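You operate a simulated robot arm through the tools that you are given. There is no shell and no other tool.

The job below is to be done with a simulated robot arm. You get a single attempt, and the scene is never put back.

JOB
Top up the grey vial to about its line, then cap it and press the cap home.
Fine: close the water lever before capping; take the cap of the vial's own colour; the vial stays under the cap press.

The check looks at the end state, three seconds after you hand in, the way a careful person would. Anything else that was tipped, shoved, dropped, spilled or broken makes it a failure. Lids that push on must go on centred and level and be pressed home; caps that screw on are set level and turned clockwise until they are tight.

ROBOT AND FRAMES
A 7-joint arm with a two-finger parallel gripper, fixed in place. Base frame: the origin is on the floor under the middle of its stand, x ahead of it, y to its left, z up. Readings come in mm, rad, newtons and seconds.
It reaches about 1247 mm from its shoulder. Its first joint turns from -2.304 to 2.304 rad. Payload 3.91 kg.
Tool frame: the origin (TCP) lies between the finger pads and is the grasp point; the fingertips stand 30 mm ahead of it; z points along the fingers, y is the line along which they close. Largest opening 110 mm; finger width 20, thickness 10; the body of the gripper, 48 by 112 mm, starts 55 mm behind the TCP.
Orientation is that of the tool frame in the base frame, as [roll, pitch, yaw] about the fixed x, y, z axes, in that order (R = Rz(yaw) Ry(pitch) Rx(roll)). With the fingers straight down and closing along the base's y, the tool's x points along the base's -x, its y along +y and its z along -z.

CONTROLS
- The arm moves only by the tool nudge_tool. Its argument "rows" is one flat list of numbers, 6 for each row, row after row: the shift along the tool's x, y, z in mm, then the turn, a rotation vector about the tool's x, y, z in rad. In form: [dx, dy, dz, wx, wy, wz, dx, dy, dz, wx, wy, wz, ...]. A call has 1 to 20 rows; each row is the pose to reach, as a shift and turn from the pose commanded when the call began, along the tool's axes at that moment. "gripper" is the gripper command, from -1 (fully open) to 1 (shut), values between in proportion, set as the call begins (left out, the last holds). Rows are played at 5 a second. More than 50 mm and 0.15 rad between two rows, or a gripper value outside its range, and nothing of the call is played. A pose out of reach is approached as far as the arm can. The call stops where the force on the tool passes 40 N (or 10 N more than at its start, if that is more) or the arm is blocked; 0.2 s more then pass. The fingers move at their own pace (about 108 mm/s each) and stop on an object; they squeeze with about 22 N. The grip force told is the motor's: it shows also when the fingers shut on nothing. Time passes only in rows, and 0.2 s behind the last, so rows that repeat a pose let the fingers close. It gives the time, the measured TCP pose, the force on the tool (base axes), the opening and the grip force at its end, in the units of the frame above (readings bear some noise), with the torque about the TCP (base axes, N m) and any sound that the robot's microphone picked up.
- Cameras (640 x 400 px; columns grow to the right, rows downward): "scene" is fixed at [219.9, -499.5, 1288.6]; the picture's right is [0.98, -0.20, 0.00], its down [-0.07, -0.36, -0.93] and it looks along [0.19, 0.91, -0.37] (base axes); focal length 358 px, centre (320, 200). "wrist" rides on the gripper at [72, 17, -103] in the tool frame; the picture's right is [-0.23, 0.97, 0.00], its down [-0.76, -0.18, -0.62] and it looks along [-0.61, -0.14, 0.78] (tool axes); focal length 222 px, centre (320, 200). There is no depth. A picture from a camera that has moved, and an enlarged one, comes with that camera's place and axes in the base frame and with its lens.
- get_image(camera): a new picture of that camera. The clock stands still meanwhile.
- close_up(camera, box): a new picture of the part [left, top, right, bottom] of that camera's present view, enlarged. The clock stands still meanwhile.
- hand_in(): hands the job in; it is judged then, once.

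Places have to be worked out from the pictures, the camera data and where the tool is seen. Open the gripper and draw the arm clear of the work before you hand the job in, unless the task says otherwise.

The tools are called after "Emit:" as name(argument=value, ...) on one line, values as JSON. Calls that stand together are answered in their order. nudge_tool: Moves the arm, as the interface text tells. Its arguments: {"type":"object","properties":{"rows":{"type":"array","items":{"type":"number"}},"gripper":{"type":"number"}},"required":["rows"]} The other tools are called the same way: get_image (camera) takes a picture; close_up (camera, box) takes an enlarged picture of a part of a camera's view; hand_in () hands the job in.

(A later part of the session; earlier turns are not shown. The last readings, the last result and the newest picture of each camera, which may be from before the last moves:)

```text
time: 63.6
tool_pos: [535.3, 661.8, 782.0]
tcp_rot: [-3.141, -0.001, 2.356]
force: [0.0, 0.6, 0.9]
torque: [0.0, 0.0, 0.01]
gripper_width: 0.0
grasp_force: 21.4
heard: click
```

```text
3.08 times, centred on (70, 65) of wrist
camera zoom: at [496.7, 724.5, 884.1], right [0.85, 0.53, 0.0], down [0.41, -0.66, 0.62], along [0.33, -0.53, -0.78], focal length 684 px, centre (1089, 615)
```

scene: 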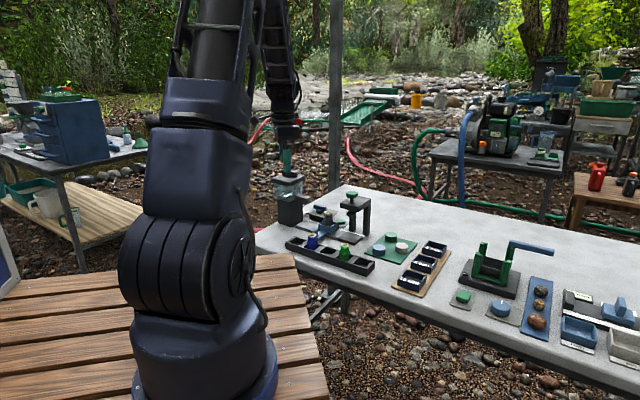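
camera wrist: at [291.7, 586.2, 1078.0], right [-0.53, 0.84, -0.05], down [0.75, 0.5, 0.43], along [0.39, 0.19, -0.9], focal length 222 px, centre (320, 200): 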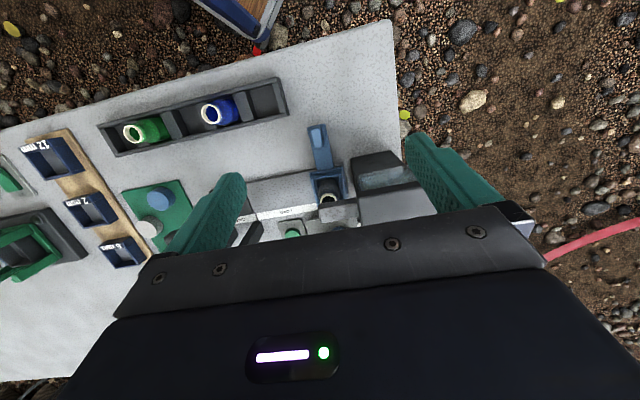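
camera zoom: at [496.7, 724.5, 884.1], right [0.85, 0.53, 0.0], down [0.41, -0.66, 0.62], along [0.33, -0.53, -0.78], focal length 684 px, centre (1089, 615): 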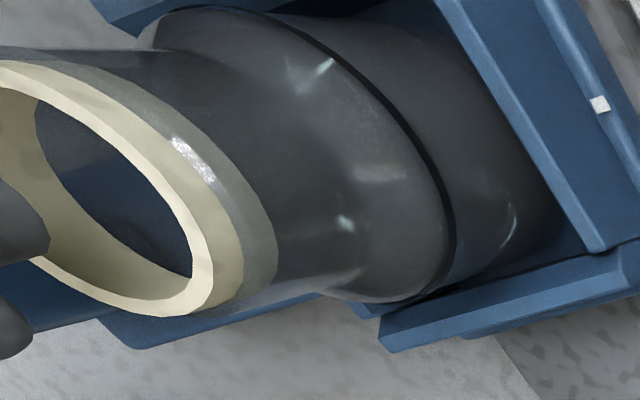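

I check the level again from both inside views before closing the lever.

Emit:
nudge_tool(rows=[0, 0, -45, 0, 0, 0, 0, 0, -90, 0, 0, 0, 0, 0, -135, 0, 0, 0, 0, 0, -180, 0, 0, 0, 0, 0, -218, 0, 0, 0, 9, -16, -218, 0, 0, -0.143, 18, -33, -218, 0, 0, -0.286, 28, -49, -218, 0, 0, -0.429, 37, -66, -218, 0, 0, -0.571, 46, -82, -218, 0, 0, -0.714, 56, -99, -218, 0, 0, -0.857, 65, -115, -218, 0, 0, -1.0, 75, -132, -218, 0, 0, -1.143, 84, -148, -218, 0, 0, -1.286, 93, -165, -200, 0, 0, -1.429, 101.7, -181.8, -180, 0, 0, -1.571, 101.7, -181.8, -160, 0, 0, -1.571, 101.7, -181.8, -160, 0, 0, -1.571])

Emit:
nudge_tool(rows=[0, 0, 0, 0, 0.065, 0, 0, 0, 0, 0, 0.13, 0, 0, 0, 0, 0, 0.13, 0], gripper=-1)

Emit:
close_up(camera="wrist", box=[320, 188, 338, 200])

Emit:
nudge_tool(rows=[-2.6, 0, 20, 0, -0.065, 0, -5.3, 0, 40.7, 0, -0.13, 0, -5.3, 0, 40.7, 0, -0.13, 0])

Emit:
close_up(camera="wrist", box=[315, 186, 337, 210])

```text
time: 67.4
tool_pos: [337.0, 604.8, 940.9]
tcp_rot: [3.142, 0.003, -2.353]
force: [0.3, 0.2, -0.2]
torque: [0.01, 0.01, 0.03]
gripper_width: 0.2
grasp_force: 21.9
```

```text
time: 68.2
tool_pos: [335.9, 604.1, 943.1]
tcp_rot: [3.141, -0.13, -2.358]
force: [0.8, 0.8, -0.7]
torque: [-0.01, -0.03, -0.01]
gripper_width: 110.0
grasp_force: 0.0
```

```text
16.00 times, centred on (329, 194) of wrist
camera zoom: at [283.4, 575.0, 1052.5], right [-0.53, 0.85, -0.03], down [0.72, 0.47, 0.52], along [0.45, 0.25, -0.85], focal length 3554 px, centre (176, 296)
```

zoom: 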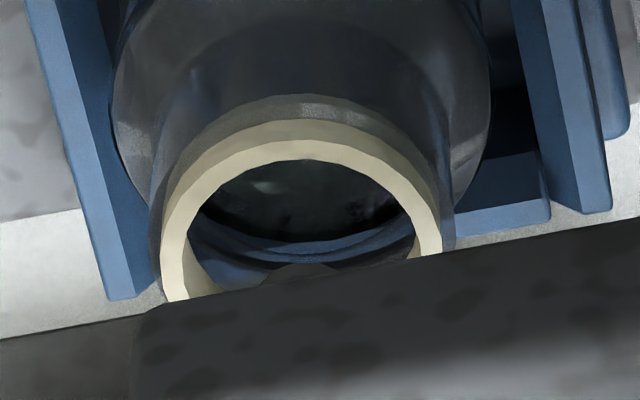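

```text
time: 69.0
tool_pos: [336.7, 605.3, 899.6]
tcp_rot: [-3.141, 0.001, -2.356]
force: [0.2, 0.2, 0.2]
torque: [0.03, 0.02, 0.02]
gripper_width: 110.0
grasp_force: 0.2
```

```text
16.00 times, centred on (326, 198) of wrist
camera zoom: at [273.4, 564.8, 1002.5], right [-0.53, 0.85, 0.0], down [0.66, 0.41, 0.62], along [0.53, 0.33, -0.78], focal length 3554 px, centre (224, 232)
```

zoom: 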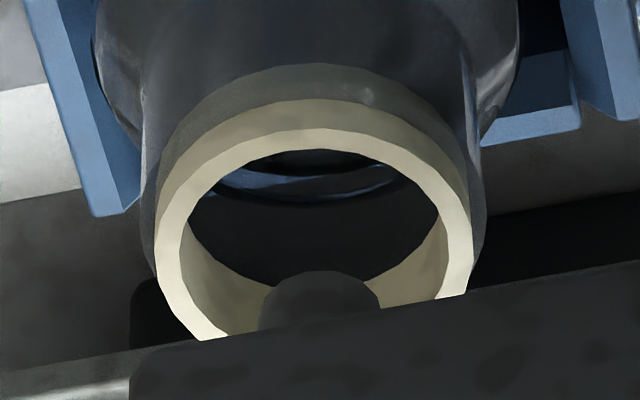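

My reading of both views puts the surface about 1–2.5 mm below the middle of the ring. One more brief press of about 0.4 s should put it on the line, and then I'll turn to the lever. Back to the button.

Emit:
nudge_tool(rows=[0, 0, -50, 0, 0, 0, 0, 0, -100, 0, 0, 0, -16, -9, -100, 0, 0, 0.143, -33, -18, -100, 0, 0, 0.286, -49, -28, -100, 0, 0, 0.429, -66, -37, -100, 0, 0, 0.571, -82, -46, -100, 0, 0, 0.714, -99, -56, -100, 0, 0, 0.857, -115, -65, -100, 0, 0, 1.0, -132, -74, -100, 0, 0, 1.143, -148, -84, -100, 0, 0, 1.286, -164, -93, -100, 0, 0, 1.429, -180.5, -101.7, -100, 0, 0, 1.571, -180.5, -101.7, -60, 0, 0, 1.571, -180.5, -101.7, -15, 0, 0, 1.571, -180.5, -101.7, 30, 0, 0, 1.571, -180.5, -101.7, 70, 0, 0, 1.571, -180.5, -101.7, 99, 0, 0, 1.571, -180.5, -101.7, 99, 0, 0, 1.571], gripper=1)

```text
time: 73.0
tool_pos: [536.7, 661.4, 798.2]
tcp_rot: [3.14, 0.001, 2.357]
force: [0.7, 1.5, -1.1]
torque: [0.03, -0.02, 0.0]
gripper_width: 0.0
grasp_force: 22.0
```

Above the button at z = 798. I do the short press and release.

Emit:
nudge_tool(rows=[0, 0, 14, 0, 0, 0, 0, 0, 28, 0, 0, 0, 0, 0, 37.5, 0, 0, 0, 0, 0, 37.5, 0, 0, 0, 0, 0, 28, 0, 0, 0, 0, 0, 15, 0, 0, 0])

Emit:
get_image(camera="wrist")

Emit:
close_up(camera="scene", box=[303, 206, 313, 216])

Emit:
close_up(camera="scene", box=[310, 200, 340, 222])

```text
time: 74.4
tool_pos: [536.6, 660.7, 786.8]
tcp_rot: [-3.141, 0.001, 2.355]
force: [0.8, 0.4, 0.6]
torque: [0.0, -0.03, 0.0]
gripper_width: 0.1
grasp_force: 22.1
```

```text
taken
camera wrist: at [496.9, 724.3, 888.6], right [0.85, 0.53, 0.0], down [0.41, -0.66, 0.62], along [0.33, -0.53, -0.78], focal length 222 px, centre (320, 200)
```

wrist: 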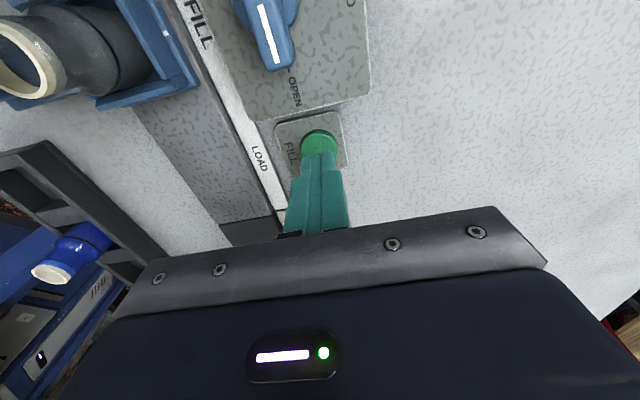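

```text
16.00 times, centred on (308, 211) of scene
camera zoom: at [219.9, -499.5, 1288.6], right [0.98, -0.2, 0.0], down [-0.07, -0.36, -0.93], along [0.19, 0.91, -0.37], focal length 5721 px, centre (512, 24)
```

zoom: 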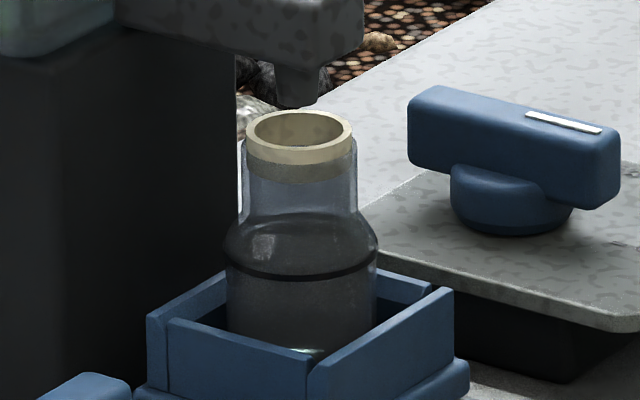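

```text
16.00 times, centred on (325, 211) of scene
camera zoom: at [219.9, -499.5, 1288.6], right [0.98, -0.2, 0.0], down [-0.07, -0.36, -0.93], along [0.19, 0.91, -0.37], focal length 5721 px, centre (240, 24)
```

zoom: 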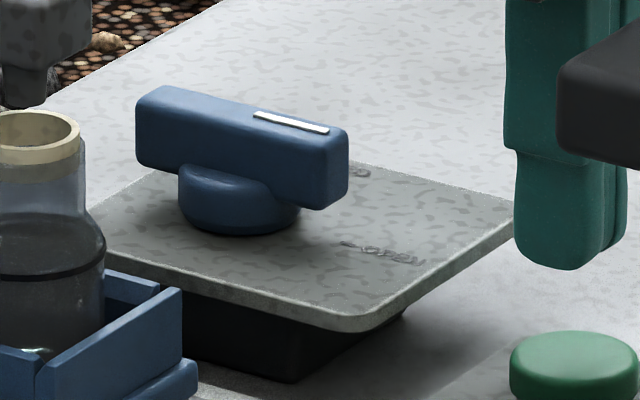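

No click was heard, so that press did not register, probably because the arm lagged. I repeat it slightly deeper.

Emit:
nudge_tool(rows=[0, 0, 17, 0, 0, 0, 0, 0, 26, 0, 0, 0, 0, 0, 27, 0, 0, 0, 0, 0, 27, 0, 0, 0, 0, 0, 17, 0, 0, 0, 0, 0, 5, 0, 0, 0])

Emit:
close_up(camera="scene", box=[303, 206, 313, 216])

```text
time: 75.8
tool_pos: [537.0, 658.3, 780.8]
tcp_rot: [3.138, -0.001, 2.356]
force: [0.5, 0.2, -0.4]
torque: [0.04, -0.03, -0.02]
gripper_width: 0.0
grasp_force: 22.5
heard: click
```

```text
16.00 times, centred on (308, 211) of scene
camera zoom: at [219.9, -499.5, 1288.6], right [0.98, -0.2, 0.0], down [-0.07, -0.36, -0.93], along [0.19, 0.91, -0.37], focal length 5721 px, centre (512, 24)
```

zoom: 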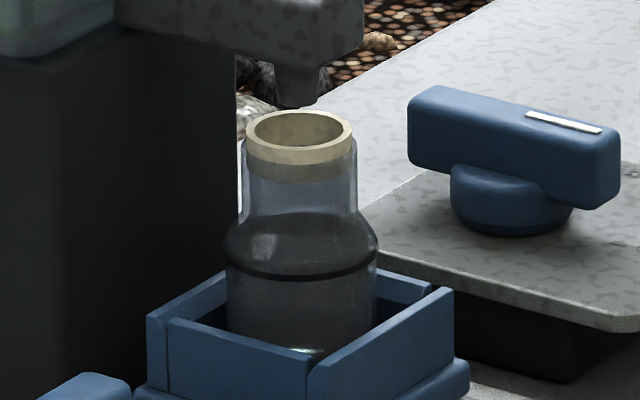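

The click registered this time. I lift well clear and take a look at the lever for its exact geometry.

Emit:
nudge_tool(rows=[0, 0, -45, 0, 0, 0, 0, 0, -90, 0, 0, 0, 0, 0, -135, 0, 0, 0, 0, 0, -180, 0, 0, 0, 0, 0, -220, 0, 0, 0, 0, 0, -220, 0, 0, 0])

Emit:
get_image(camera="wrist")

Emit:
close_up(camera="wrist", box=[250, 0, 370, 110])

```text
time: 77.2
tool_pos: [536.2, 660.4, 1001.7]
tcp_rot: [3.142, 0.001, 2.355]
force: [-0.7, -0.3, 0.4]
torque: [-0.03, 0.01, -0.01]
gripper_width: 0.0
grasp_force: 22.2
```

```text
taken
camera wrist: at [496.1, 724.1, 1104.4], right [0.85, 0.53, 0.0], down [0.41, -0.66, 0.62], along [0.33, -0.53, -0.78], focal length 222 px, centre (320, 200)
```

wrist: 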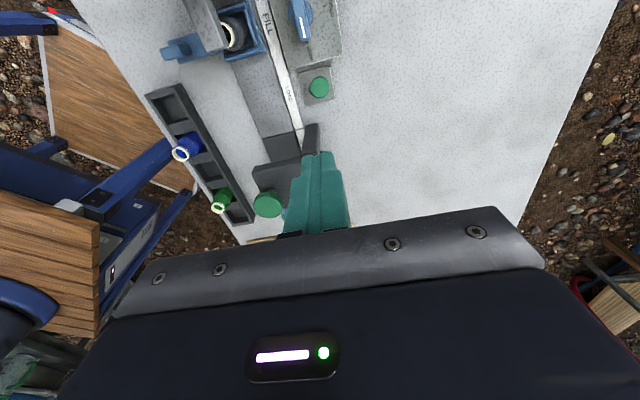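

```text
3.64 times, centred on (310, 55) of wrist
camera zoom: at [496.1, 724.1, 1104.4], right [0.85, 0.53, 0.0], down [0.41, -0.66, 0.62], along [0.33, -0.53, -0.78], focal length 808 px, centre (356, 727)
```

zoom: 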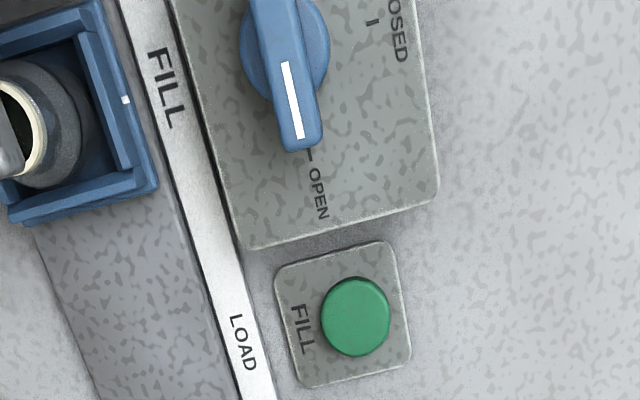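

I get a clean view of the lever: pivot near (470, 721), bar along the track pointing at OPEN, CLOSED 90° counter-clockwise toward the far side. I want to grip the bar at its pivot with the camera on the free side and twist, so I first test at safe height that the wrist can turn that far.

Emit:
nudge_tool(rows=[0, 0, 0, 0, 0, -0.143, 0, 0, 0, 0, 0, -0.286, 0, 0, 0, 0, 0, -0.429, 0, 0, 0, 0, 0, -0.571, 0, 0, 0, 0, 0, -0.714, 0, 0, 0, 0, 0, -0.857, 0, 0, 0, 0, 0, -1.0, 0, 0, 0, 0, 0, -1.143, 0, 0, 0, 0, 0, -1.286, 0, 0, 0, 0, 0, -1.429, 0, 0, 0, 0, 0, -1.571, 0, 0, 0, 0, 0, -1.571])

Emit:
nudge_tool(rows=[0, 0, 0, 0, 0, -0.143, 0, 0, 0, 0, 0, -0.286, 0, 0, 0, 0, 0, -0.429, 0, 0, 0, 0, 0, -0.571, 0, 0, 0, 0, 0, -0.714, 0, 0, 0, 0, 0, -0.857, 0, 0, 0, 0, 0, -1.0, 0, 0, 0, 0, 0, -1.143, 0, 0, 0, 0, 0, -1.286, 0, 0, 0, 0, 0, -1.429, 0, 0, 0, 0, 0, -1.571, 0, 0, 0, 0, 0, -1.571])

```text
time: 79.8
tool_pos: [536.5, 660.1, 999.9]
tcp_rot: [-3.14, 0.002, -2.353]
force: [0.0, 0.6, 0.4]
torque: [-0.04, 0.02, 0.01]
gripper_width: 0.1
grasp_force: 22.2
```

```text
time: 82.4
tool_pos: [536.2, 660.5, 1000.3]
tcp_rot: [3.142, 0.001, -0.783]
force: [0.8, 0.6, 0.0]
torque: [0.0, 0.02, -0.02]
gripper_width: 0.0
grasp_force: 22.2
```

The wrist reaches that yaw. I test the further quarter turn I need for the twist.

Emit:
nudge_tool(rows=[0, 0, 0, 0, 0, -0.143, 0, 0, 0, 0, 0, -0.286, 0, 0, 0, 0, 0, -0.429, 0, 0, 0, 0, 0, -0.571, 0, 0, 0, 0, 0, -0.714, 0, 0, 0, 0, 0, -0.857, 0, 0, 0, 0, 0, -1.0, 0, 0, 0, 0, 0, -1.143, 0, 0, 0, 0, 0, -1.286, 0, 0, 0, 0, 0, -1.429, 0, 0, 0, 0, 0, -1.571, 0, 0, 0, 0, 0, -1.62, 0, 0, 0, 0, 0, -1.62])

```text
time: 85.2
tool_pos: [537.0, 658.6, 1001.0]
tcp_rot: [-3.141, -0.001, 0.834]
force: [0.5, 0.2, 0.0]
torque: [0.01, 0.02, 0.01]
gripper_width: 0.0
grasp_force: 21.8
```

Reachable. I turn back to the starting yaw for the twist, move over the pivot at about (470, 721) and open the fingers to about 45 mm.

Emit:
nudge_tool(rows=[0, -8, 0, 0, 0, 0.143, 0, -16, 0, 0, 0, 0.286, 0, -24, 0, 0, 0, 0.429, 0, -32, 0, 0, 0, 0.571, 1, -40, 0, 0, 0, 0.714, 1, -48, 0, 0, 0, 0.857, 1, -56, 0, 0, 0, 1.0, 1, -64, 0, 0, 0, 1.143, 1, -72, 0, 0, 0, 1.286, 1, -80, 0, 0, 0, 1.429, 1.2, -88, 0, 0, 0, 1.571, 1.2, -91.5, 0, 0, 0, 1.62, 1.2, -91.5, 45, 0, 0, 1.62, 1.2, -91.5, 90, 0, 0, 1.62, 1.2, -91.5, 90, 0, 0, 1.62], gripper=0.2)

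Emit:
get_image(camera="wrist")

Emit:
close_up(camera="wrist", box=[260, 60, 400, 200])

```text
time: 88.4
tool_pos: [466.8, 723.4, 910.0]
tcp_rot: [-3.139, 0.0, -0.785]
force: [-0.2, 0.0, 0.4]
torque: [0.06, 0.02, 0.01]
gripper_width: 44.0
grasp_force: 0.0
```

```text
taken
camera wrist: at [506.8, 660.2, 1012.2], right [-0.85, -0.53, 0.0], down [-0.41, 0.66, 0.62], along [-0.33, 0.53, -0.78], focal length 222 px, centre (320, 200)
```

wrist: 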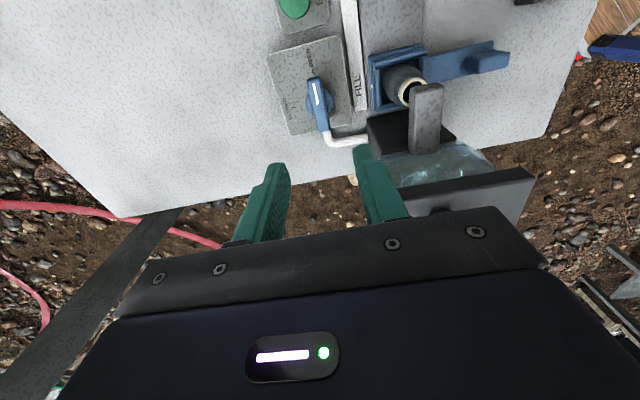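

```text
2.86 times, centred on (330, 130) of wrist
camera zoom: at [506.8, 660.2, 1012.2], right [-0.85, -0.53, 0.0], down [-0.41, 0.66, 0.62], along [-0.33, 0.53, -0.78], focal length 635 px, centre (291, 400)
```

zoom: 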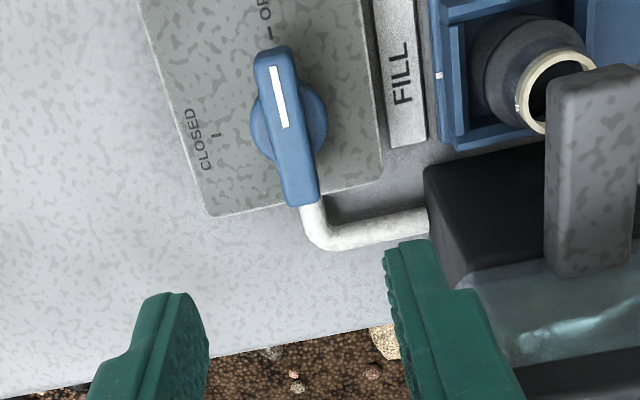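

The bar top is at z ≈ 772 and the pivot about (470, 720.5), both consistent between two views. Before going down I check the clearance to the tank lid and spout.

Emit:
close_up(camera="wrist", box=[350, 60, 550, 220])

Emit:
close_up(camera="scene", box=[270, 150, 370, 240])

```text
2.50 times, centred on (450, 140) of wrist
camera zoom: at [506.8, 660.2, 1012.2], right [-0.85, -0.53, 0.0], down [-0.41, 0.66, 0.62], along [-0.33, 0.53, -0.78], focal length 555 px, centre (-5, 350)
```

zoom: 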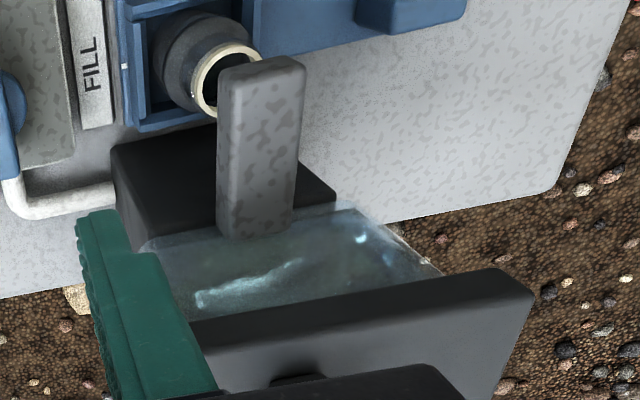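

```text
4.44 times, centred on (320, 195) of scene
camera zoom: at [219.9, -499.5, 1288.6], right [0.98, -0.2, 0.0], down [-0.07, -0.36, -0.93], along [0.19, 0.91, -0.37], focal length 1589 px, centre (320, 222)
```

zoom: 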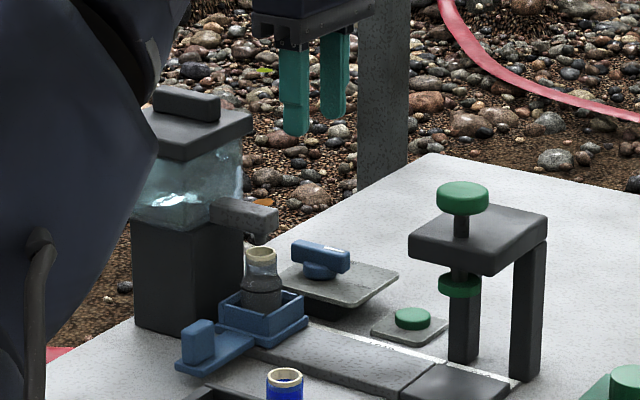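

The tank corner is about (u −216, v 795), which leaves over 20 mm clearance for the twist. I go down over the bar to TCP z ≈ 790.

Emit:
nudge_tool(rows=[4.2, -0.1, 35, 0, 0, 0, 4.2, -0.1, 70, 0, 0, 0, 4.2, -0.1, 100, 0, 0, 0, 4.2, -0.1, 119, 0, 0, 0, 4.2, -0.1, 119, 0, 0, 0])

Emit:
get_image(camera="wrist")

Emit:
close_up(camera="scene", box=[290, 180, 350, 230])

```text
time: 89.6
tool_pos: [471.4, 719.6, 792.4]
tcp_rot: [-3.139, 0.001, -0.786]
force: [-0.4, -0.1, -0.1]
torque: [0.0, 0.02, 0.03]
gripper_width: 44.0
grasp_force: 0.1
```

```text
taken
camera wrist: at [510.2, 655.8, 893.5], right [-0.85, -0.53, 0.0], down [-0.41, 0.66, 0.62], along [-0.33, 0.53, -0.78], focal length 222 px, centre (320, 200)
```

wrist: 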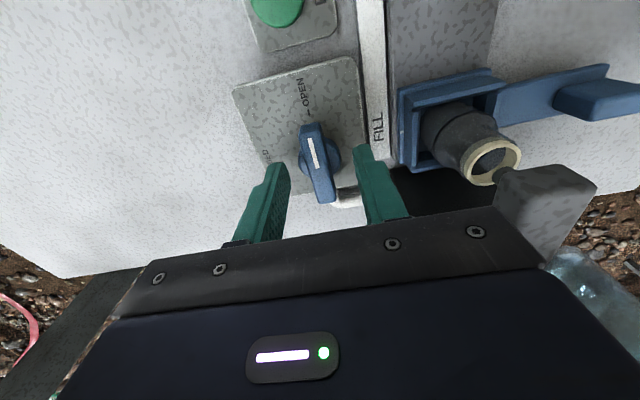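

```text
8.00 times, centred on (320, 205) of scene
camera zoom: at [219.9, -499.5, 1288.6], right [0.98, -0.2, 0.0], down [-0.07, -0.36, -0.93], along [0.19, 0.91, -0.37], focal length 2860 px, centre (320, 160)
```

zoom: 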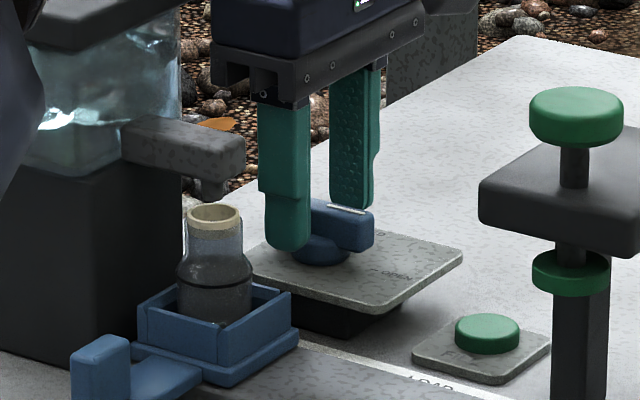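

The fingers straddle the bar at its hub. I lower 4 mm, centre on the pivot and close.

Emit:
nudge_tool(rows=[-1.7, 0.4, 4, 0, 0, 0, -1.7, 0.4, 4, 0, 0, 0])

Emit:
nudge_tool(rows=[0, 0, 0, 0, 0, 0, 0, 0, 0, 0, 0, 0, 0, 0, 0, 0, 0, 0], gripper=1)

Emit:
close_up(camera="wrist", box=[220, 70, 420, 220])

```text
time: 90.2
tool_pos: [470.3, 720.6, 787.6]
tcp_rot: [-3.141, 0.0, -0.786]
force: [0.1, 0.2, 0.5]
torque: [-0.03, 0.0, -0.01]
gripper_width: 44.0
grasp_force: 0.0
```

```text
time: 91.0
tool_pos: [469.4, 720.7, 787.9]
tcp_rot: [-3.139, -0.001, -0.786]
force: [7.6, 12.0, -4.3]
torque: [0.49, -0.06, 0.03]
gripper_width: 29.5
grasp_force: 45.1
```

```text
2.67 times, centred on (320, 145) of wrist
camera zoom: at [509.2, 657.5, 890.0], right [-0.85, -0.53, 0.0], down [-0.41, 0.66, 0.62], along [-0.33, 0.53, -0.78], focal length 592 px, centre (320, 347)
```

zoom: 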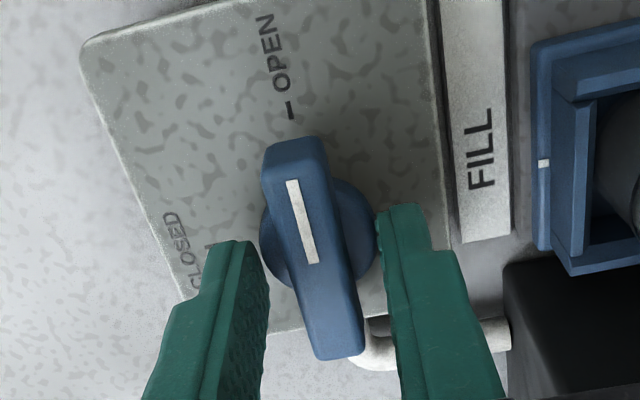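

The opening stopped at 29.5 mm: the tips are on the round hub, not the bar. I open, raise 5 mm, and close again on the bar.

Emit:
nudge_tool(rows=[0, 0, 0, 0, 0, 0, 0, 0, -5, 0, 0, 0, 0, 0, -5, 0, 0, 0], gripper=0.2)

Emit:
nudge_tool(rows=[0, 0, 0, 0, 0, 0, 0, 0, 0, 0, 0, 0, 0, 0, 0, 0, 0, 0], gripper=1)

Emit:
close_up(camera="wrist", box=[220, 70, 420, 220])

```text
time: 91.8
tool_pos: [470.4, 720.2, 792.6]
tcp_rot: [3.141, 0.0, -0.786]
force: [0.6, -0.3, -0.8]
torque: [0.02, 0.01, 0.01]
gripper_width: 43.9
grasp_force: 0.2
```

```text
time: 92.6
tool_pos: [470.1, 721.3, 792.9]
tcp_rot: [-3.14, -0.001, -0.785]
force: [-1.4, -0.7, 1.9]
torque: [-0.16, -0.07, 0.01]
gripper_width: 13.8
grasp_force: 45.0
```

```text
2.67 times, centred on (320, 145) of wrist
camera zoom: at [509.2, 657.6, 894.8], right [-0.85, -0.53, 0.0], down [-0.41, 0.66, 0.62], along [-0.33, 0.53, -0.78], focal length 592 px, centre (320, 347)
```

zoom: 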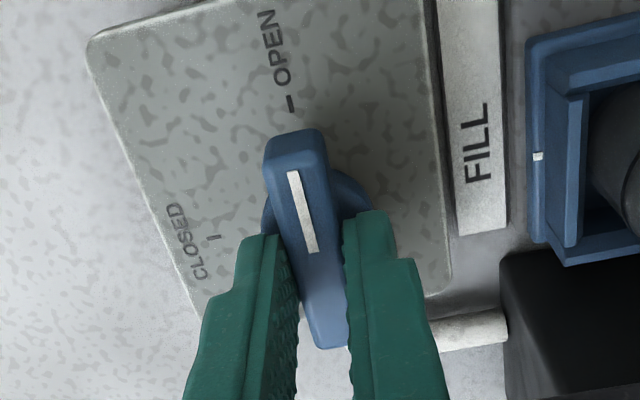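

Now 13.8 mm, firmly on the bar. I twist counter-clockwise (seen from above), first half a radian.

Emit:
nudge_tool(rows=[0, 0, 0, 0, 0, -0.1, 0, 0, 0, 0, 0, -0.2, 0, 0, 0, 0, 0, -0.3, 0, 0, 0, 0, 0, -0.4, 0, 0, 0, 0, 0, -0.5, 0, 0, 0, 0, 0, -0.5])

Emit:
close_up(camera="wrist", box=[220, 70, 420, 220])

Emit:
close_up(camera="scene", box=[290, 180, 350, 230])

```text
time: 94.0
tool_pos: [469.9, 720.9, 793.2]
tcp_rot: [3.141, 0.0, -0.284]
force: [-15.3, -15.9, -11.2]
torque: [-0.5, -0.1, -0.05]
gripper_width: 13.9
grasp_force: 45.3
```

```text
2.67 times, centred on (320, 145) of wrist
camera zoom: at [534.4, 683.8, 894.9], right [-0.49, -0.87, 0.0], down [-0.68, 0.38, 0.62], along [-0.54, 0.3, -0.78], focal length 592 px, centre (320, 347)
```

zoom: 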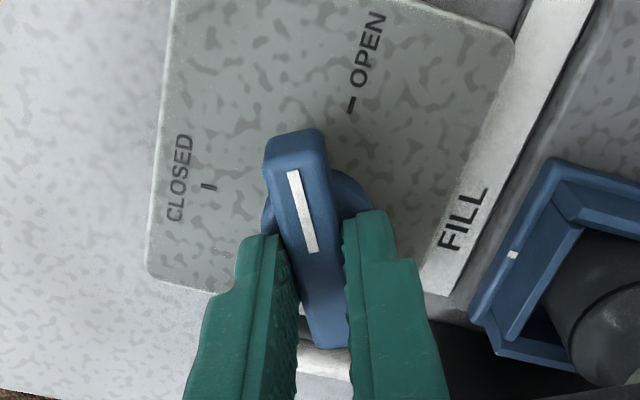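

```text
8.00 times, centred on (320, 205) of scene
camera zoom: at [219.9, -499.5, 1288.6], right [0.98, -0.2, 0.0], down [-0.07, -0.36, -0.93], along [0.19, 0.91, -0.37], focal length 2860 px, centre (320, 160)
```

zoom: 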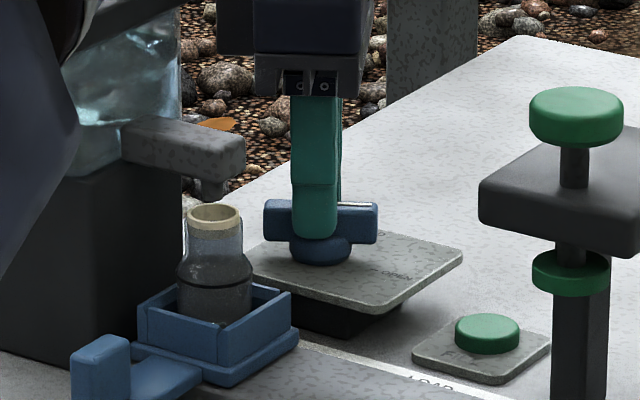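

The lever turns with the tool. A sideways load is building (about 22 N toward −v), so I ease the TCP slightly that way and continue another half radian.

Emit:
nudge_tool(rows=[-0.3, 0.6, 0.4, 0, 0, -0.1, -0.4, 0.7, 0.5, 0, 0, -0.2, -0.4, 0.7, 0.5, 0, 0, -0.3, -0.4, 0.7, 0.5, 0, 0, -0.4, -0.4, 0.7, 0.5, 0, 0, -0.5, -0.4, 0.7, 0.5, 0, 0, -0.5])

Emit:
close_up(camera="wrist", box=[220, 70, 420, 220])

```text
time: 94.9
tool_pos: [468.9, 717.9, 792.9]
tcp_rot: [3.14, -0.001, 0.063]
force: [-5.2, -8.5, 9.1]
torque: [-0.29, 0.44, -0.01]
gripper_width: 14.0
grasp_force: 44.9
stopped in row 4: the force on the tool passed its limit at 41 N (the readings are from after the stop); the commanded pose is now the measured one
```

```text
2.67 times, centred on (320, 145) of wrist
camera zoom: at [542.9, 707.2, 894.8], right [-0.17, -0.99, 0.0], down [-0.77, 0.13, 0.62], along [-0.61, 0.1, -0.78], focal length 592 px, centre (320, 347)
```

zoom: 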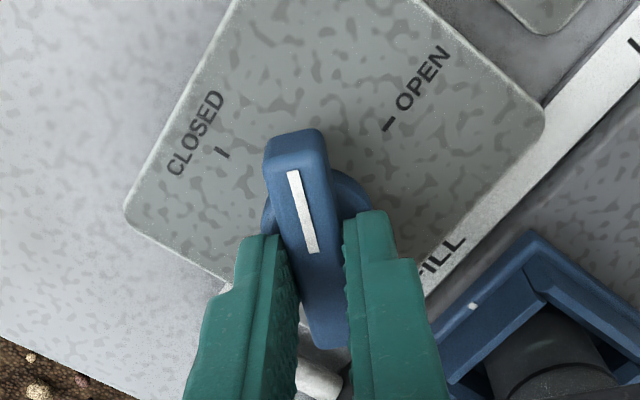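

The stop was caused by my TCP sitting about 4 mm off the true pivot, which works out to (473.3, 718.3). I continue the remaining 0.72 rad along the proper arc about that pivot.

Emit:
nudge_tool(rows=[0.1, 0.6, 0, 0, 0, -0.12, 0.19, 1.1, 0, 0, 0, -0.24, 0.38, 1.6, 0, 0, 0, -0.36, 0.58, 2.1, 0, 0, 0, -0.48, 0.85, 2.5, 0, 0, 0, -0.6, 1.12, 2.9, 0, 0, 0, -0.715, 1.12, 2.9, 0, 0, 0, -0.715])

Emit:
close_up(camera="wrist", box=[220, 70, 420, 220])

Emit:
close_up(camera="scene", box=[290, 180, 350, 230])

```text
time: 96.5
tool_pos: [470.0, 718.6, 792.3]
tcp_rot: [-3.141, 0.0, 0.779]
force: [-10.6, 31.5, -2.3]
torque: [1.42, -0.35, 0.07]
gripper_width: 14.0
grasp_force: 44.8
```

```text
2.67 times, centred on (320, 145) of wrist
camera zoom: at [533.6, 757.0, 894.8], right [0.52, -0.85, 0.0], down [-0.67, -0.41, 0.62], along [-0.53, -0.33, -0.78], focal length 592 px, centre (320, 347)
```

zoom: 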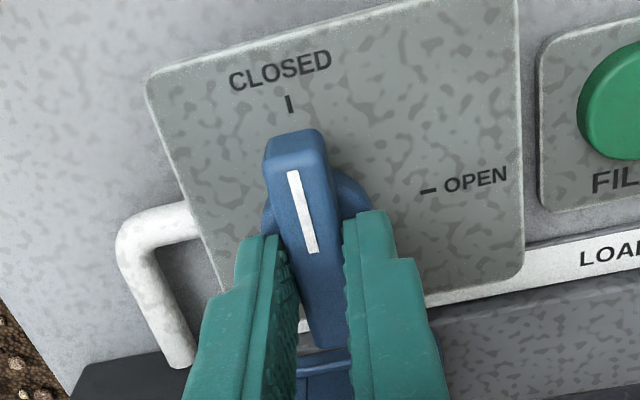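

```text
8.00 times, centred on (320, 205) of scene
camera zoom: at [219.9, -499.5, 1288.6], right [0.98, -0.2, 0.0], down [-0.07, -0.36, -0.93], along [0.19, 0.91, -0.37], focal length 2860 px, centre (320, 160)
```

zoom: 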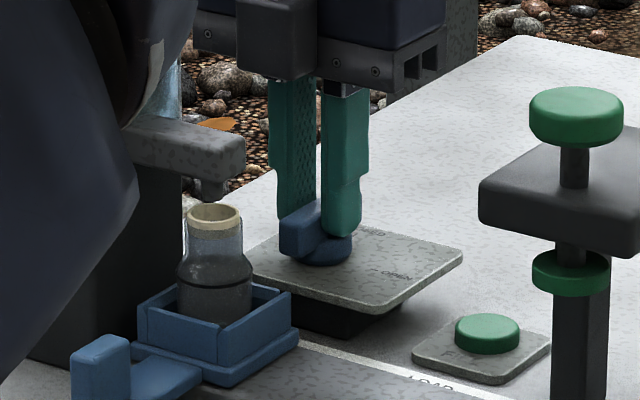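

The lever now points at CLOSED. I release it, lift straight up, and check the whole scene.

Emit:
nudge_tool(rows=[0, 0, 0, 0, 0, 0, 0, 0, 0, 0, 0, 0, 0, 0, -30, 0, 0, 0, 0, 0, -75, 0, 0, 0, 0, 0, -120, 0, 0, 0, 0, 0, -165, 0, 0, 0, 0, 0, -210, 0, 0, 0, 0, 0, -210, 0, 0, 0], gripper=0.2)

Emit:
get_image(camera="scene")

Emit:
close_up(camera="wrist", box=[220, 20, 420, 200])

```text
time: 98.3
tool_pos: [470.8, 717.7, 1001.4]
tcp_rot: [-3.141, 0.002, 0.779]
force: [0.2, 0.3, -0.2]
torque: [-0.01, -0.01, 0.03]
gripper_width: 44.2
grasp_force: 0.0
```

```text
taken
```

scene: 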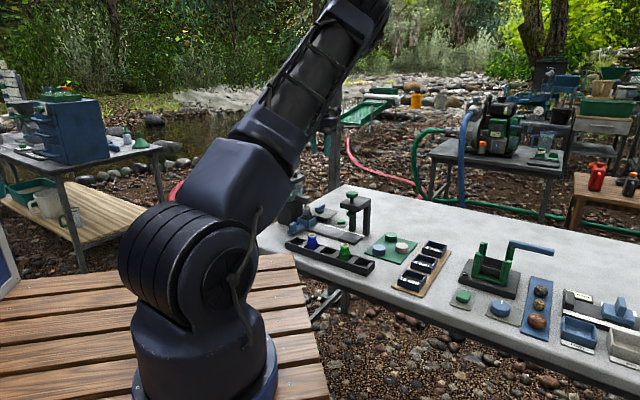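

```text
2.22 times, centred on (320, 110) of wrist
camera zoom: at [534.7, 756.3, 1102.7], right [0.52, -0.85, 0.0], down [-0.67, -0.41, 0.62], along [-0.53, -0.33, -0.78], focal length 494 px, centre (320, 400)
```

zoom: 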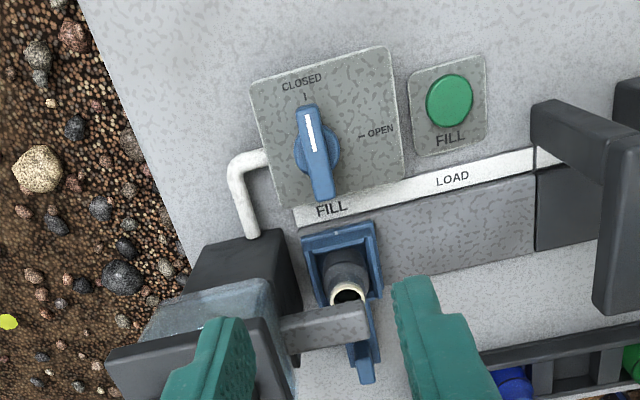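

The lever is shut (stripe at the CLOSED tick). Next I return to the carriage handle: turn the wrist back 180° at safe height while moving toward it.

Emit:
nudge_tool(rows=[-7, 0, 0, 0, 0, 0.143, -14, 0, 0, 0, 0, 0.286, -21, 0, 0, 0, 0, 0.429, -28, 0, 0, 0, 0, 0.571, -35, 0, 0, 0, 0, 0.714, -42, 0, 0, 0, 0, 0.857, -50, 1, 0, 0, 0, 1.0, -57, 1, 0, 0, 0, 1.143, -64, 1, 0, 0, 0, 1.286, -71, 2, 0, 0, 0, 1.429, -78, 2, 0, 0, 0, 1.571, -85, 2, 0, 0, 0, 1.571])

Emit:
nudge_tool(rows=[0, 7, 0, 0, 0, 0.143, 0, 14, 0, 0, 0, 0.286, 0, 21, 0, 0, 0, 0.429, 0, 28, 0, 0, 0, 0.571, 0, 35, 0, 0, 0, 0.714, 0, 42, 0, 0, 0, 0.857, 1, 50, 0, 0, 0, 1.0, 1, 57, 0, 0, 0, 1.143, 1, 64, 0, 0, 0, 1.286, 2, 71, 0, 0, 0, 1.429, 2, 78, 0, 0, 0, 1.565, 2, 85.5, 0, 0, 0, 1.565, 2, 85.5, 0, 0, 0, 1.565])

Emit:
get_image(camera="wrist")

```text
time: 100.9
tool_pos: [410.2, 655.5, 1002.1]
tcp_rot: [3.139, 0.0, -0.797]
force: [0.6, -0.5, -0.8]
torque: [0.0, -0.01, -0.03]
gripper_width: 43.7
grasp_force: 0.0
```

```text
time: 103.7
tool_pos: [351.4, 594.1, 1003.6]
tcp_rot: [-3.14, -0.003, -2.359]
force: [0.1, -1.0, 0.5]
torque: [-0.01, -0.03, -0.04]
gripper_width: 44.0
grasp_force: 0.0
```

```text
taken
camera wrist: at [288.2, 555.9, 1105.6], right [-0.52, 0.85, 0.0], down [0.67, 0.41, 0.62], along [0.53, 0.33, -0.78], focal length 222 px, centre (320, 200)
```

wrist: 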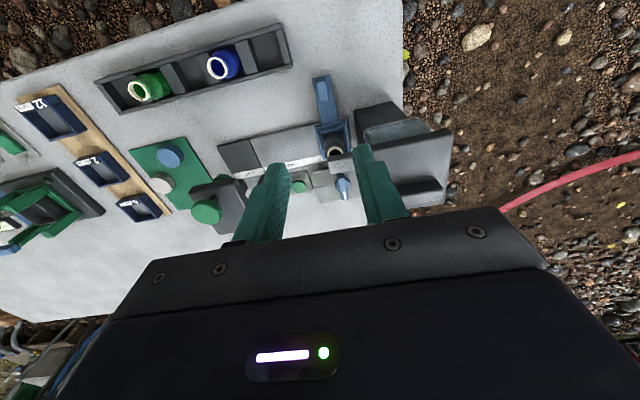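

I take the chance to look into the vial mouth from here at about 27° off vertical.

Emit:
close_up(camera="wrist", box=[320, 136, 350, 164])

Emit:
close_up(camera="wrist", box=[290, 60, 380, 160])

```text
14.29 times, centred on (335, 150) of wrist
camera zoom: at [288.2, 555.9, 1105.6], right [-0.52, 0.85, 0.0], down [0.67, 0.41, 0.62], along [0.53, 0.33, -0.78], focal length 3173 px, centre (106, 914)
```

zoom: 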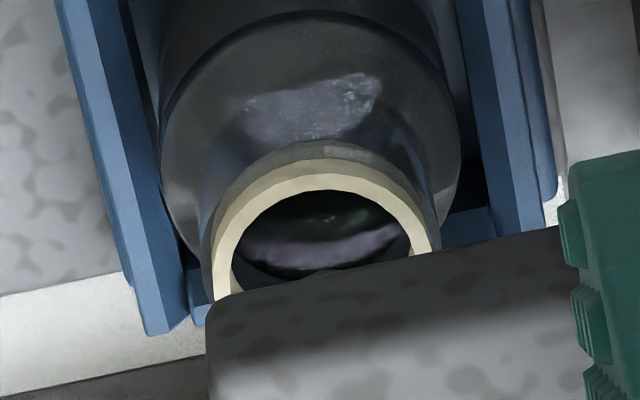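

```text
4.00 times, centred on (335, 110) of wrist
camera zoom: at [288.2, 555.9, 1105.6], right [-0.52, 0.85, 0.0], down [0.67, 0.41, 0.62], along [0.53, 0.33, -0.78], focal length 888 px, centre (260, 560)
```

zoom: 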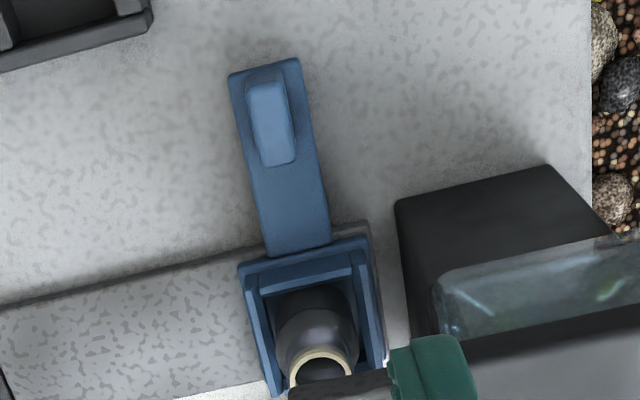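

The handle now appears at u ≈ −176, about 4.7 mm further than where I let go, so the carriage has settled into a FILL detent and the stations are about 90 mm apart. I descend over the handle.

Emit:
nudge_tool(rows=[-2, 4.4, 45, 0, 0, 0, -2, 4.4, 90, 0, 0, 0, -2, 4.4, 135, 0, 0, 0, -2, 4.4, 175, 0, 0, 0, -2, 4.4, 205, 0, 0, 0, -2, 4.4, 229, 0, 0, 0, -2, 4.4, 229, 0, 0, 0])

Emit:
close_up(camera="wrist", box=[220, 110, 420, 240])

```text
time: 105.3
tool_pos: [349.3, 598.6, 773.5]
tcp_rot: [-3.14, -0.002, -2.36]
force: [0.2, -0.5, 0.4]
torque: [0.04, -0.01, 0.0]
gripper_width: 44.0
grasp_force: 0.0
```

```text
3.08 times, centred on (320, 175) of wrist
camera zoom: at [285.4, 561.0, 876.3], right [-0.53, 0.85, 0.0], down [0.67, 0.41, 0.62], along [0.53, 0.33, -0.78], focal length 684 px, centre (320, 277)
```

zoom: 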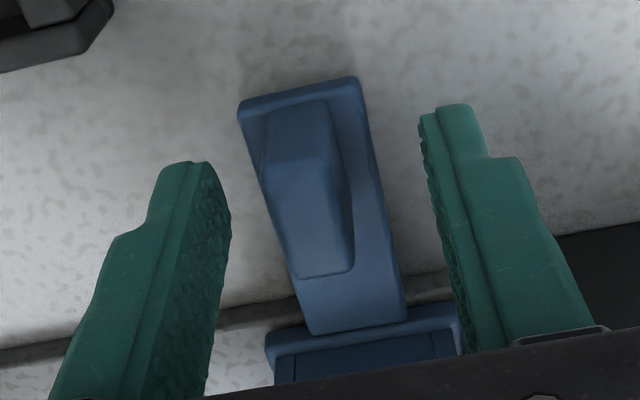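

The block is between the fingers with the tips just above the plate. I close.

Emit:
nudge_tool(rows=[0, 0, 0, 0, 0, 0, 0, 0, 0, 0, 0, 0, 0, 0, 0, 0, 0, 0], gripper=1)

```text
time: 106.1
tool_pos: [350.6, 599.0, 773.8]
tcp_rot: [-3.14, -0.002, -2.36]
force: [12.6, -14.6, 1.5]
torque: [-0.32, 0.01, 0.16]
gripper_width: 13.3
grasp_force: 44.8
```

Held at 13.3 mm. I slide gently back toward LOAD (tool −y), 20 mm first, to see the drift and forces.

Emit:
nudge_tool(rows=[0, -4, 0, 0, 0, 0, 0, -9, 0, 0, 0, 0, 0, -14, 0, 0, 0, 0, 0, -20, 0, 0, 0, 0, 0, -20, 0, 0, 0, 0])

```text
time: 107.3
tool_pos: [364.8, 585.0, 774.1]
tcp_rot: [-3.141, 0.0, -2.358]
force: [-8.1, -7.9, 20.8]
torque: [-0.61, 0.68, 0.14]
gripper_width: 13.2
grasp_force: 44.7
```

Smooth so far. I relieve about 1 mm in z and continue 25 mm.

Emit:
nudge_tool(rows=[0.4, 0, -1, 0, 0, 0, 0.5, -6, -1.3, 0, 0, 0, 0.6, -12, -1.5, 0, 0, 0, 0.7, -18, -1.8, 0, 0, 0, 0.8, -25, -2, 0, 0, 0, 0.8, -25, -2, 0, 0, 0])

```text
time: 108.7
tool_pos: [381.6, 566.5, 773.7]
tcp_rot: [-3.141, -0.005, -2.359]
force: [2.5, 2.5, -29.3]
torque: [0.59, -0.49, 0.13]
gripper_width: 13.6
grasp_force: 45.3
```

I overcorrected z (−29 N), so I ease back down 1.5 mm and continue 25 mm.

Emit:
nudge_tool(rows=[0, 0, 1.2, 0, 0, 0, 0, -6, 1.3, 0, 0, 0, 0, -12, 1.3, 0, 0, 0, 0, -18, 1.3, 0, 0, 0, 0, -25, 1.3, 0, 0, 0, 0, -25, 1.3, 0, 0, 0])

Emit:
close_up(camera="scene", box=[275, 180, 375, 250])

```text
time: 110.1
tool_pos: [400.0, 549.8, 774.0]
tcp_rot: [-3.139, -0.002, -2.36]
force: [9.1, 8.5, -18.5]
torque: [0.3, -0.24, 0.13]
gripper_width: 13.6
grasp_force: 44.7
```

```text
5.71 times, centred on (325, 215) of scene
camera zoom: at [219.9, -499.5, 1288.6], right [0.98, -0.2, 0.0], down [-0.07, -0.36, -0.93], along [0.19, 0.91, -0.37], focal length 2043 px, centre (291, 114)
```

zoom: 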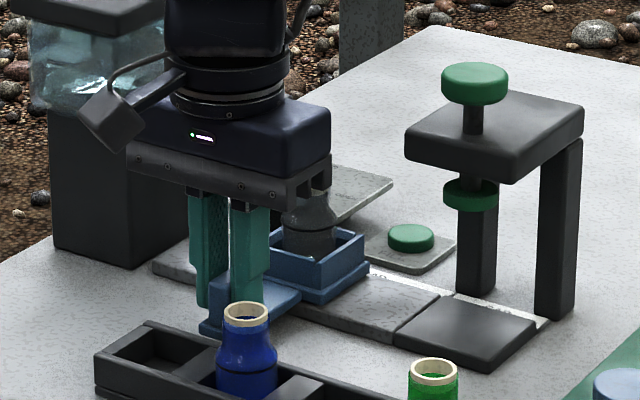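

About 20 mm remain to LOAD. I continue with small relief.

Emit:
nudge_tool(rows=[-0.3, 0, 0.9, 0, 0, 0, -0.4, -5, 0.9, 0, 0, 0, -0.4, -10, 0.9, 0, 0, 0, -0.4, -15, 0.9, 0, 0, 0, -0.4, -20, 0.9, 0, 0, 0, -0.4, -20, 0.9, 0, 0, 0])

```text
time: 111.5
tool_pos: [414.0, 535.5, 774.1]
tcp_rot: [3.14, 0.0, -2.36]
force: [0.1, -1.3, 37.3]
torque: [0.06, 0.02, 0.16]
gripper_width: 13.4
grasp_force: 45.0
```

Back at the start station (u ≈ −86). I release, lift clear and look at the vial level at LOAD.

Emit:
nudge_tool(rows=[0, 0, -1.5, 0, 0, 0, 0, 0, -1.5, 0, 0, 0, 0, 0, -30, 0, 0, 0, 0, 0, -75, 0, 0, 0, 20, 0, -120, 0, 0, 0, 40, 0, -160, 0, 0, 0, 40, 0, -160, 0, 0, 0], gripper=0.2)

Emit:
get_image(camera="wrist")

Emit:
close_up(camera="scene", box=[320, 206, 340, 222])

```text
time: 113.1
tool_pos: [382.6, 508.4, 932.7]
tcp_rot: [-3.139, 0.0, -2.361]
force: [-0.1, 0.5, -0.4]
torque: [-0.03, -0.01, 0.01]
gripper_width: 44.1
grasp_force: 0.1
```

```text
taken
camera wrist: at [320.4, 469.9, 1034.9], right [-0.53, 0.85, 0.0], down [0.67, 0.41, 0.62], along [0.53, 0.33, -0.78], focal length 222 px, centre (320, 200)
```

wrist: 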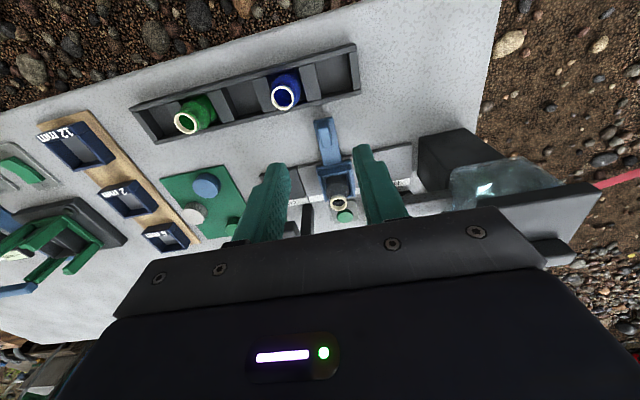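

```text
16.00 times, centred on (330, 214) of scene
camera zoom: at [219.9, -499.5, 1288.6], right [0.98, -0.2, 0.0], down [-0.07, -0.36, -0.93], along [0.19, 0.91, -0.37], focal length 5721 px, centre (160, -24)
```

zoom: 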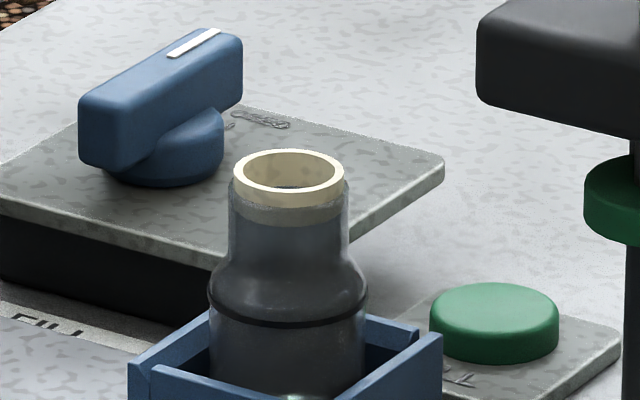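

The lever and vial look right. I take a steep look straight into the mouth, now free of the spout, to check the level against the ring.

Emit:
nudge_tool(rows=[-13, 4, -10, 0, 0.08, 0, -26, 8, -20, 0, 0.16, 0, -38.3, 11.5, -28.6, 0, 0.231, 0, -38.3, 11.5, -28.6, 0, 0.231, 0], gripper=-1)

Emit:
get_image(camera="wrist")

Emit:
close_up(camera="wrist", box=[308, 176, 342, 206])

```text
time: 114.1
tool_pos: [404.8, 542.6, 960.7]
tcp_rot: [3.14, -0.232, -2.361]
force: [-0.6, 0.2, 0.2]
torque: [0.0, 0.01, 0.0]
gripper_width: 110.0
grasp_force: 0.1
```

```text
taken
camera wrist: at [359.3, 522.2, 1077.6], right [-0.53, 0.85, -0.05], down [0.75, 0.5, 0.43], along [0.39, 0.19, -0.9], focal length 222 px, centre (320, 200)
```

wrist: 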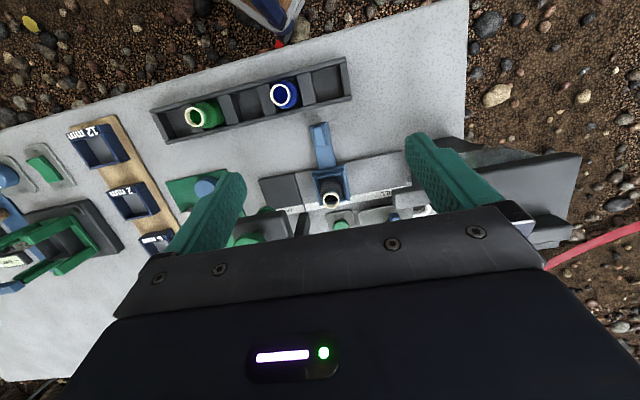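

```text
13.33 times, centred on (325, 191) of wrist
camera zoom: at [359.3, 522.2, 1077.6], right [-0.53, 0.85, -0.05], down [0.75, 0.5, 0.43], along [0.39, 0.19, -0.9], focal length 2962 px, centre (253, 320)
```

zoom: 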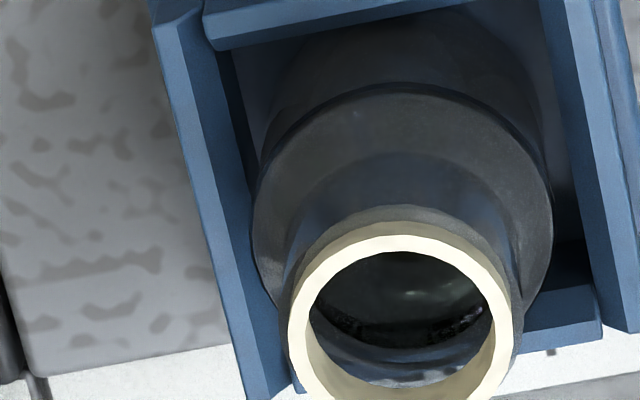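

I can now see the water disc and its edge well. I zoom to the maximum.

Emit:
close_up(camera="wrist", box=[320, 190, 342, 208])

Emit:
close_up(camera="wrist", box=[270, 80, 300, 110])

```text
16.00 times, centred on (331, 199) of wrist
camera zoom: at [359.3, 522.2, 1077.6], right [-0.53, 0.85, -0.05], down [0.75, 0.5, 0.43], along [0.39, 0.19, -0.9], focal length 3554 px, centre (144, 216)
```

zoom: 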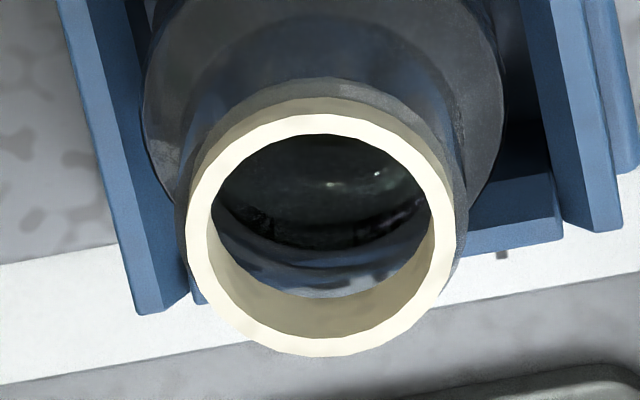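

```text
13.33 times, centred on (285, 95) of wrist
camera zoom: at [359.3, 522.2, 1077.6], right [-0.53, 0.85, -0.05], down [0.75, 0.5, 0.43], along [0.39, 0.19, -0.9], focal length 2962 px, centre (787, 1600)
```

zoom: 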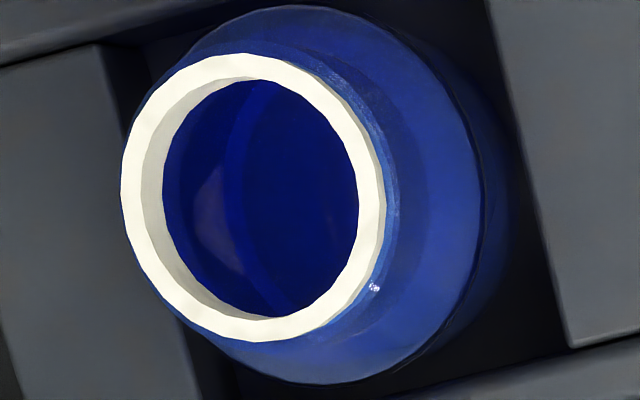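

The water edge lies at the ring within about 1–1.5 mm, so the level is good. Next is the grey cap on the green mat at about (676, 418): I straighten the tool and move above it.

Emit:
nudge_tool(rows=[0, 0, 0, 0, -0.116, 0, 0, 0, 0, 0, -0.232, 0, 0, 0, 0, 0, -0.232, 0], gripper=-0.1)

Emit:
nudge_tool(rows=[-15, -40, 0, 0, 0, 0, -30, -80, 0, 0, 0, 0, -45, -120, 0, 0, 0, 0, -60, -160, 0, 0, 0, 0, -75, -200, 0, 0, 0, 0, -90, -240, 0, 0, 0, 0, -104, -279, 0, 0, 0, 0, -104, -279, 40, 0, 0, 0, -104, -279, 70, 0, 0, 0, -104, -279, 70, 0, 0, 0])

Emit:
get_image(camera="wrist")

```text
time: 114.9
tool_pos: [404.4, 542.1, 961.1]
tcp_rot: [-3.14, 0.001, -2.36]
force: [-0.8, 0.4, -0.2]
torque: [0.01, -0.01, 0.01]
gripper_width: 60.4
grasp_force: 0.0
```

```text
time: 117.1
tool_pos: [676.7, 415.5, 892.5]
tcp_rot: [-3.139, 0.0, -2.359]
force: [-0.6, 1.6, -0.7]
torque: [-0.01, 0.0, -0.05]
gripper_width: 60.6
grasp_force: 0.1
```

```text
taken
camera wrist: at [612.2, 377.4, 994.8], right [-0.53, 0.85, 0.0], down [0.66, 0.41, 0.62], along [0.53, 0.33, -0.78], focal length 222 px, centre (320, 200)
```

wrist: 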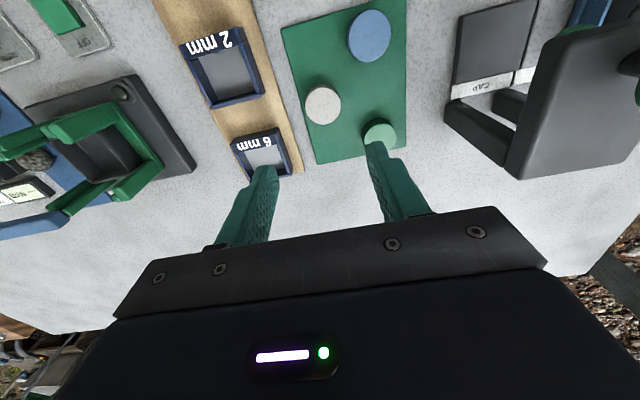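

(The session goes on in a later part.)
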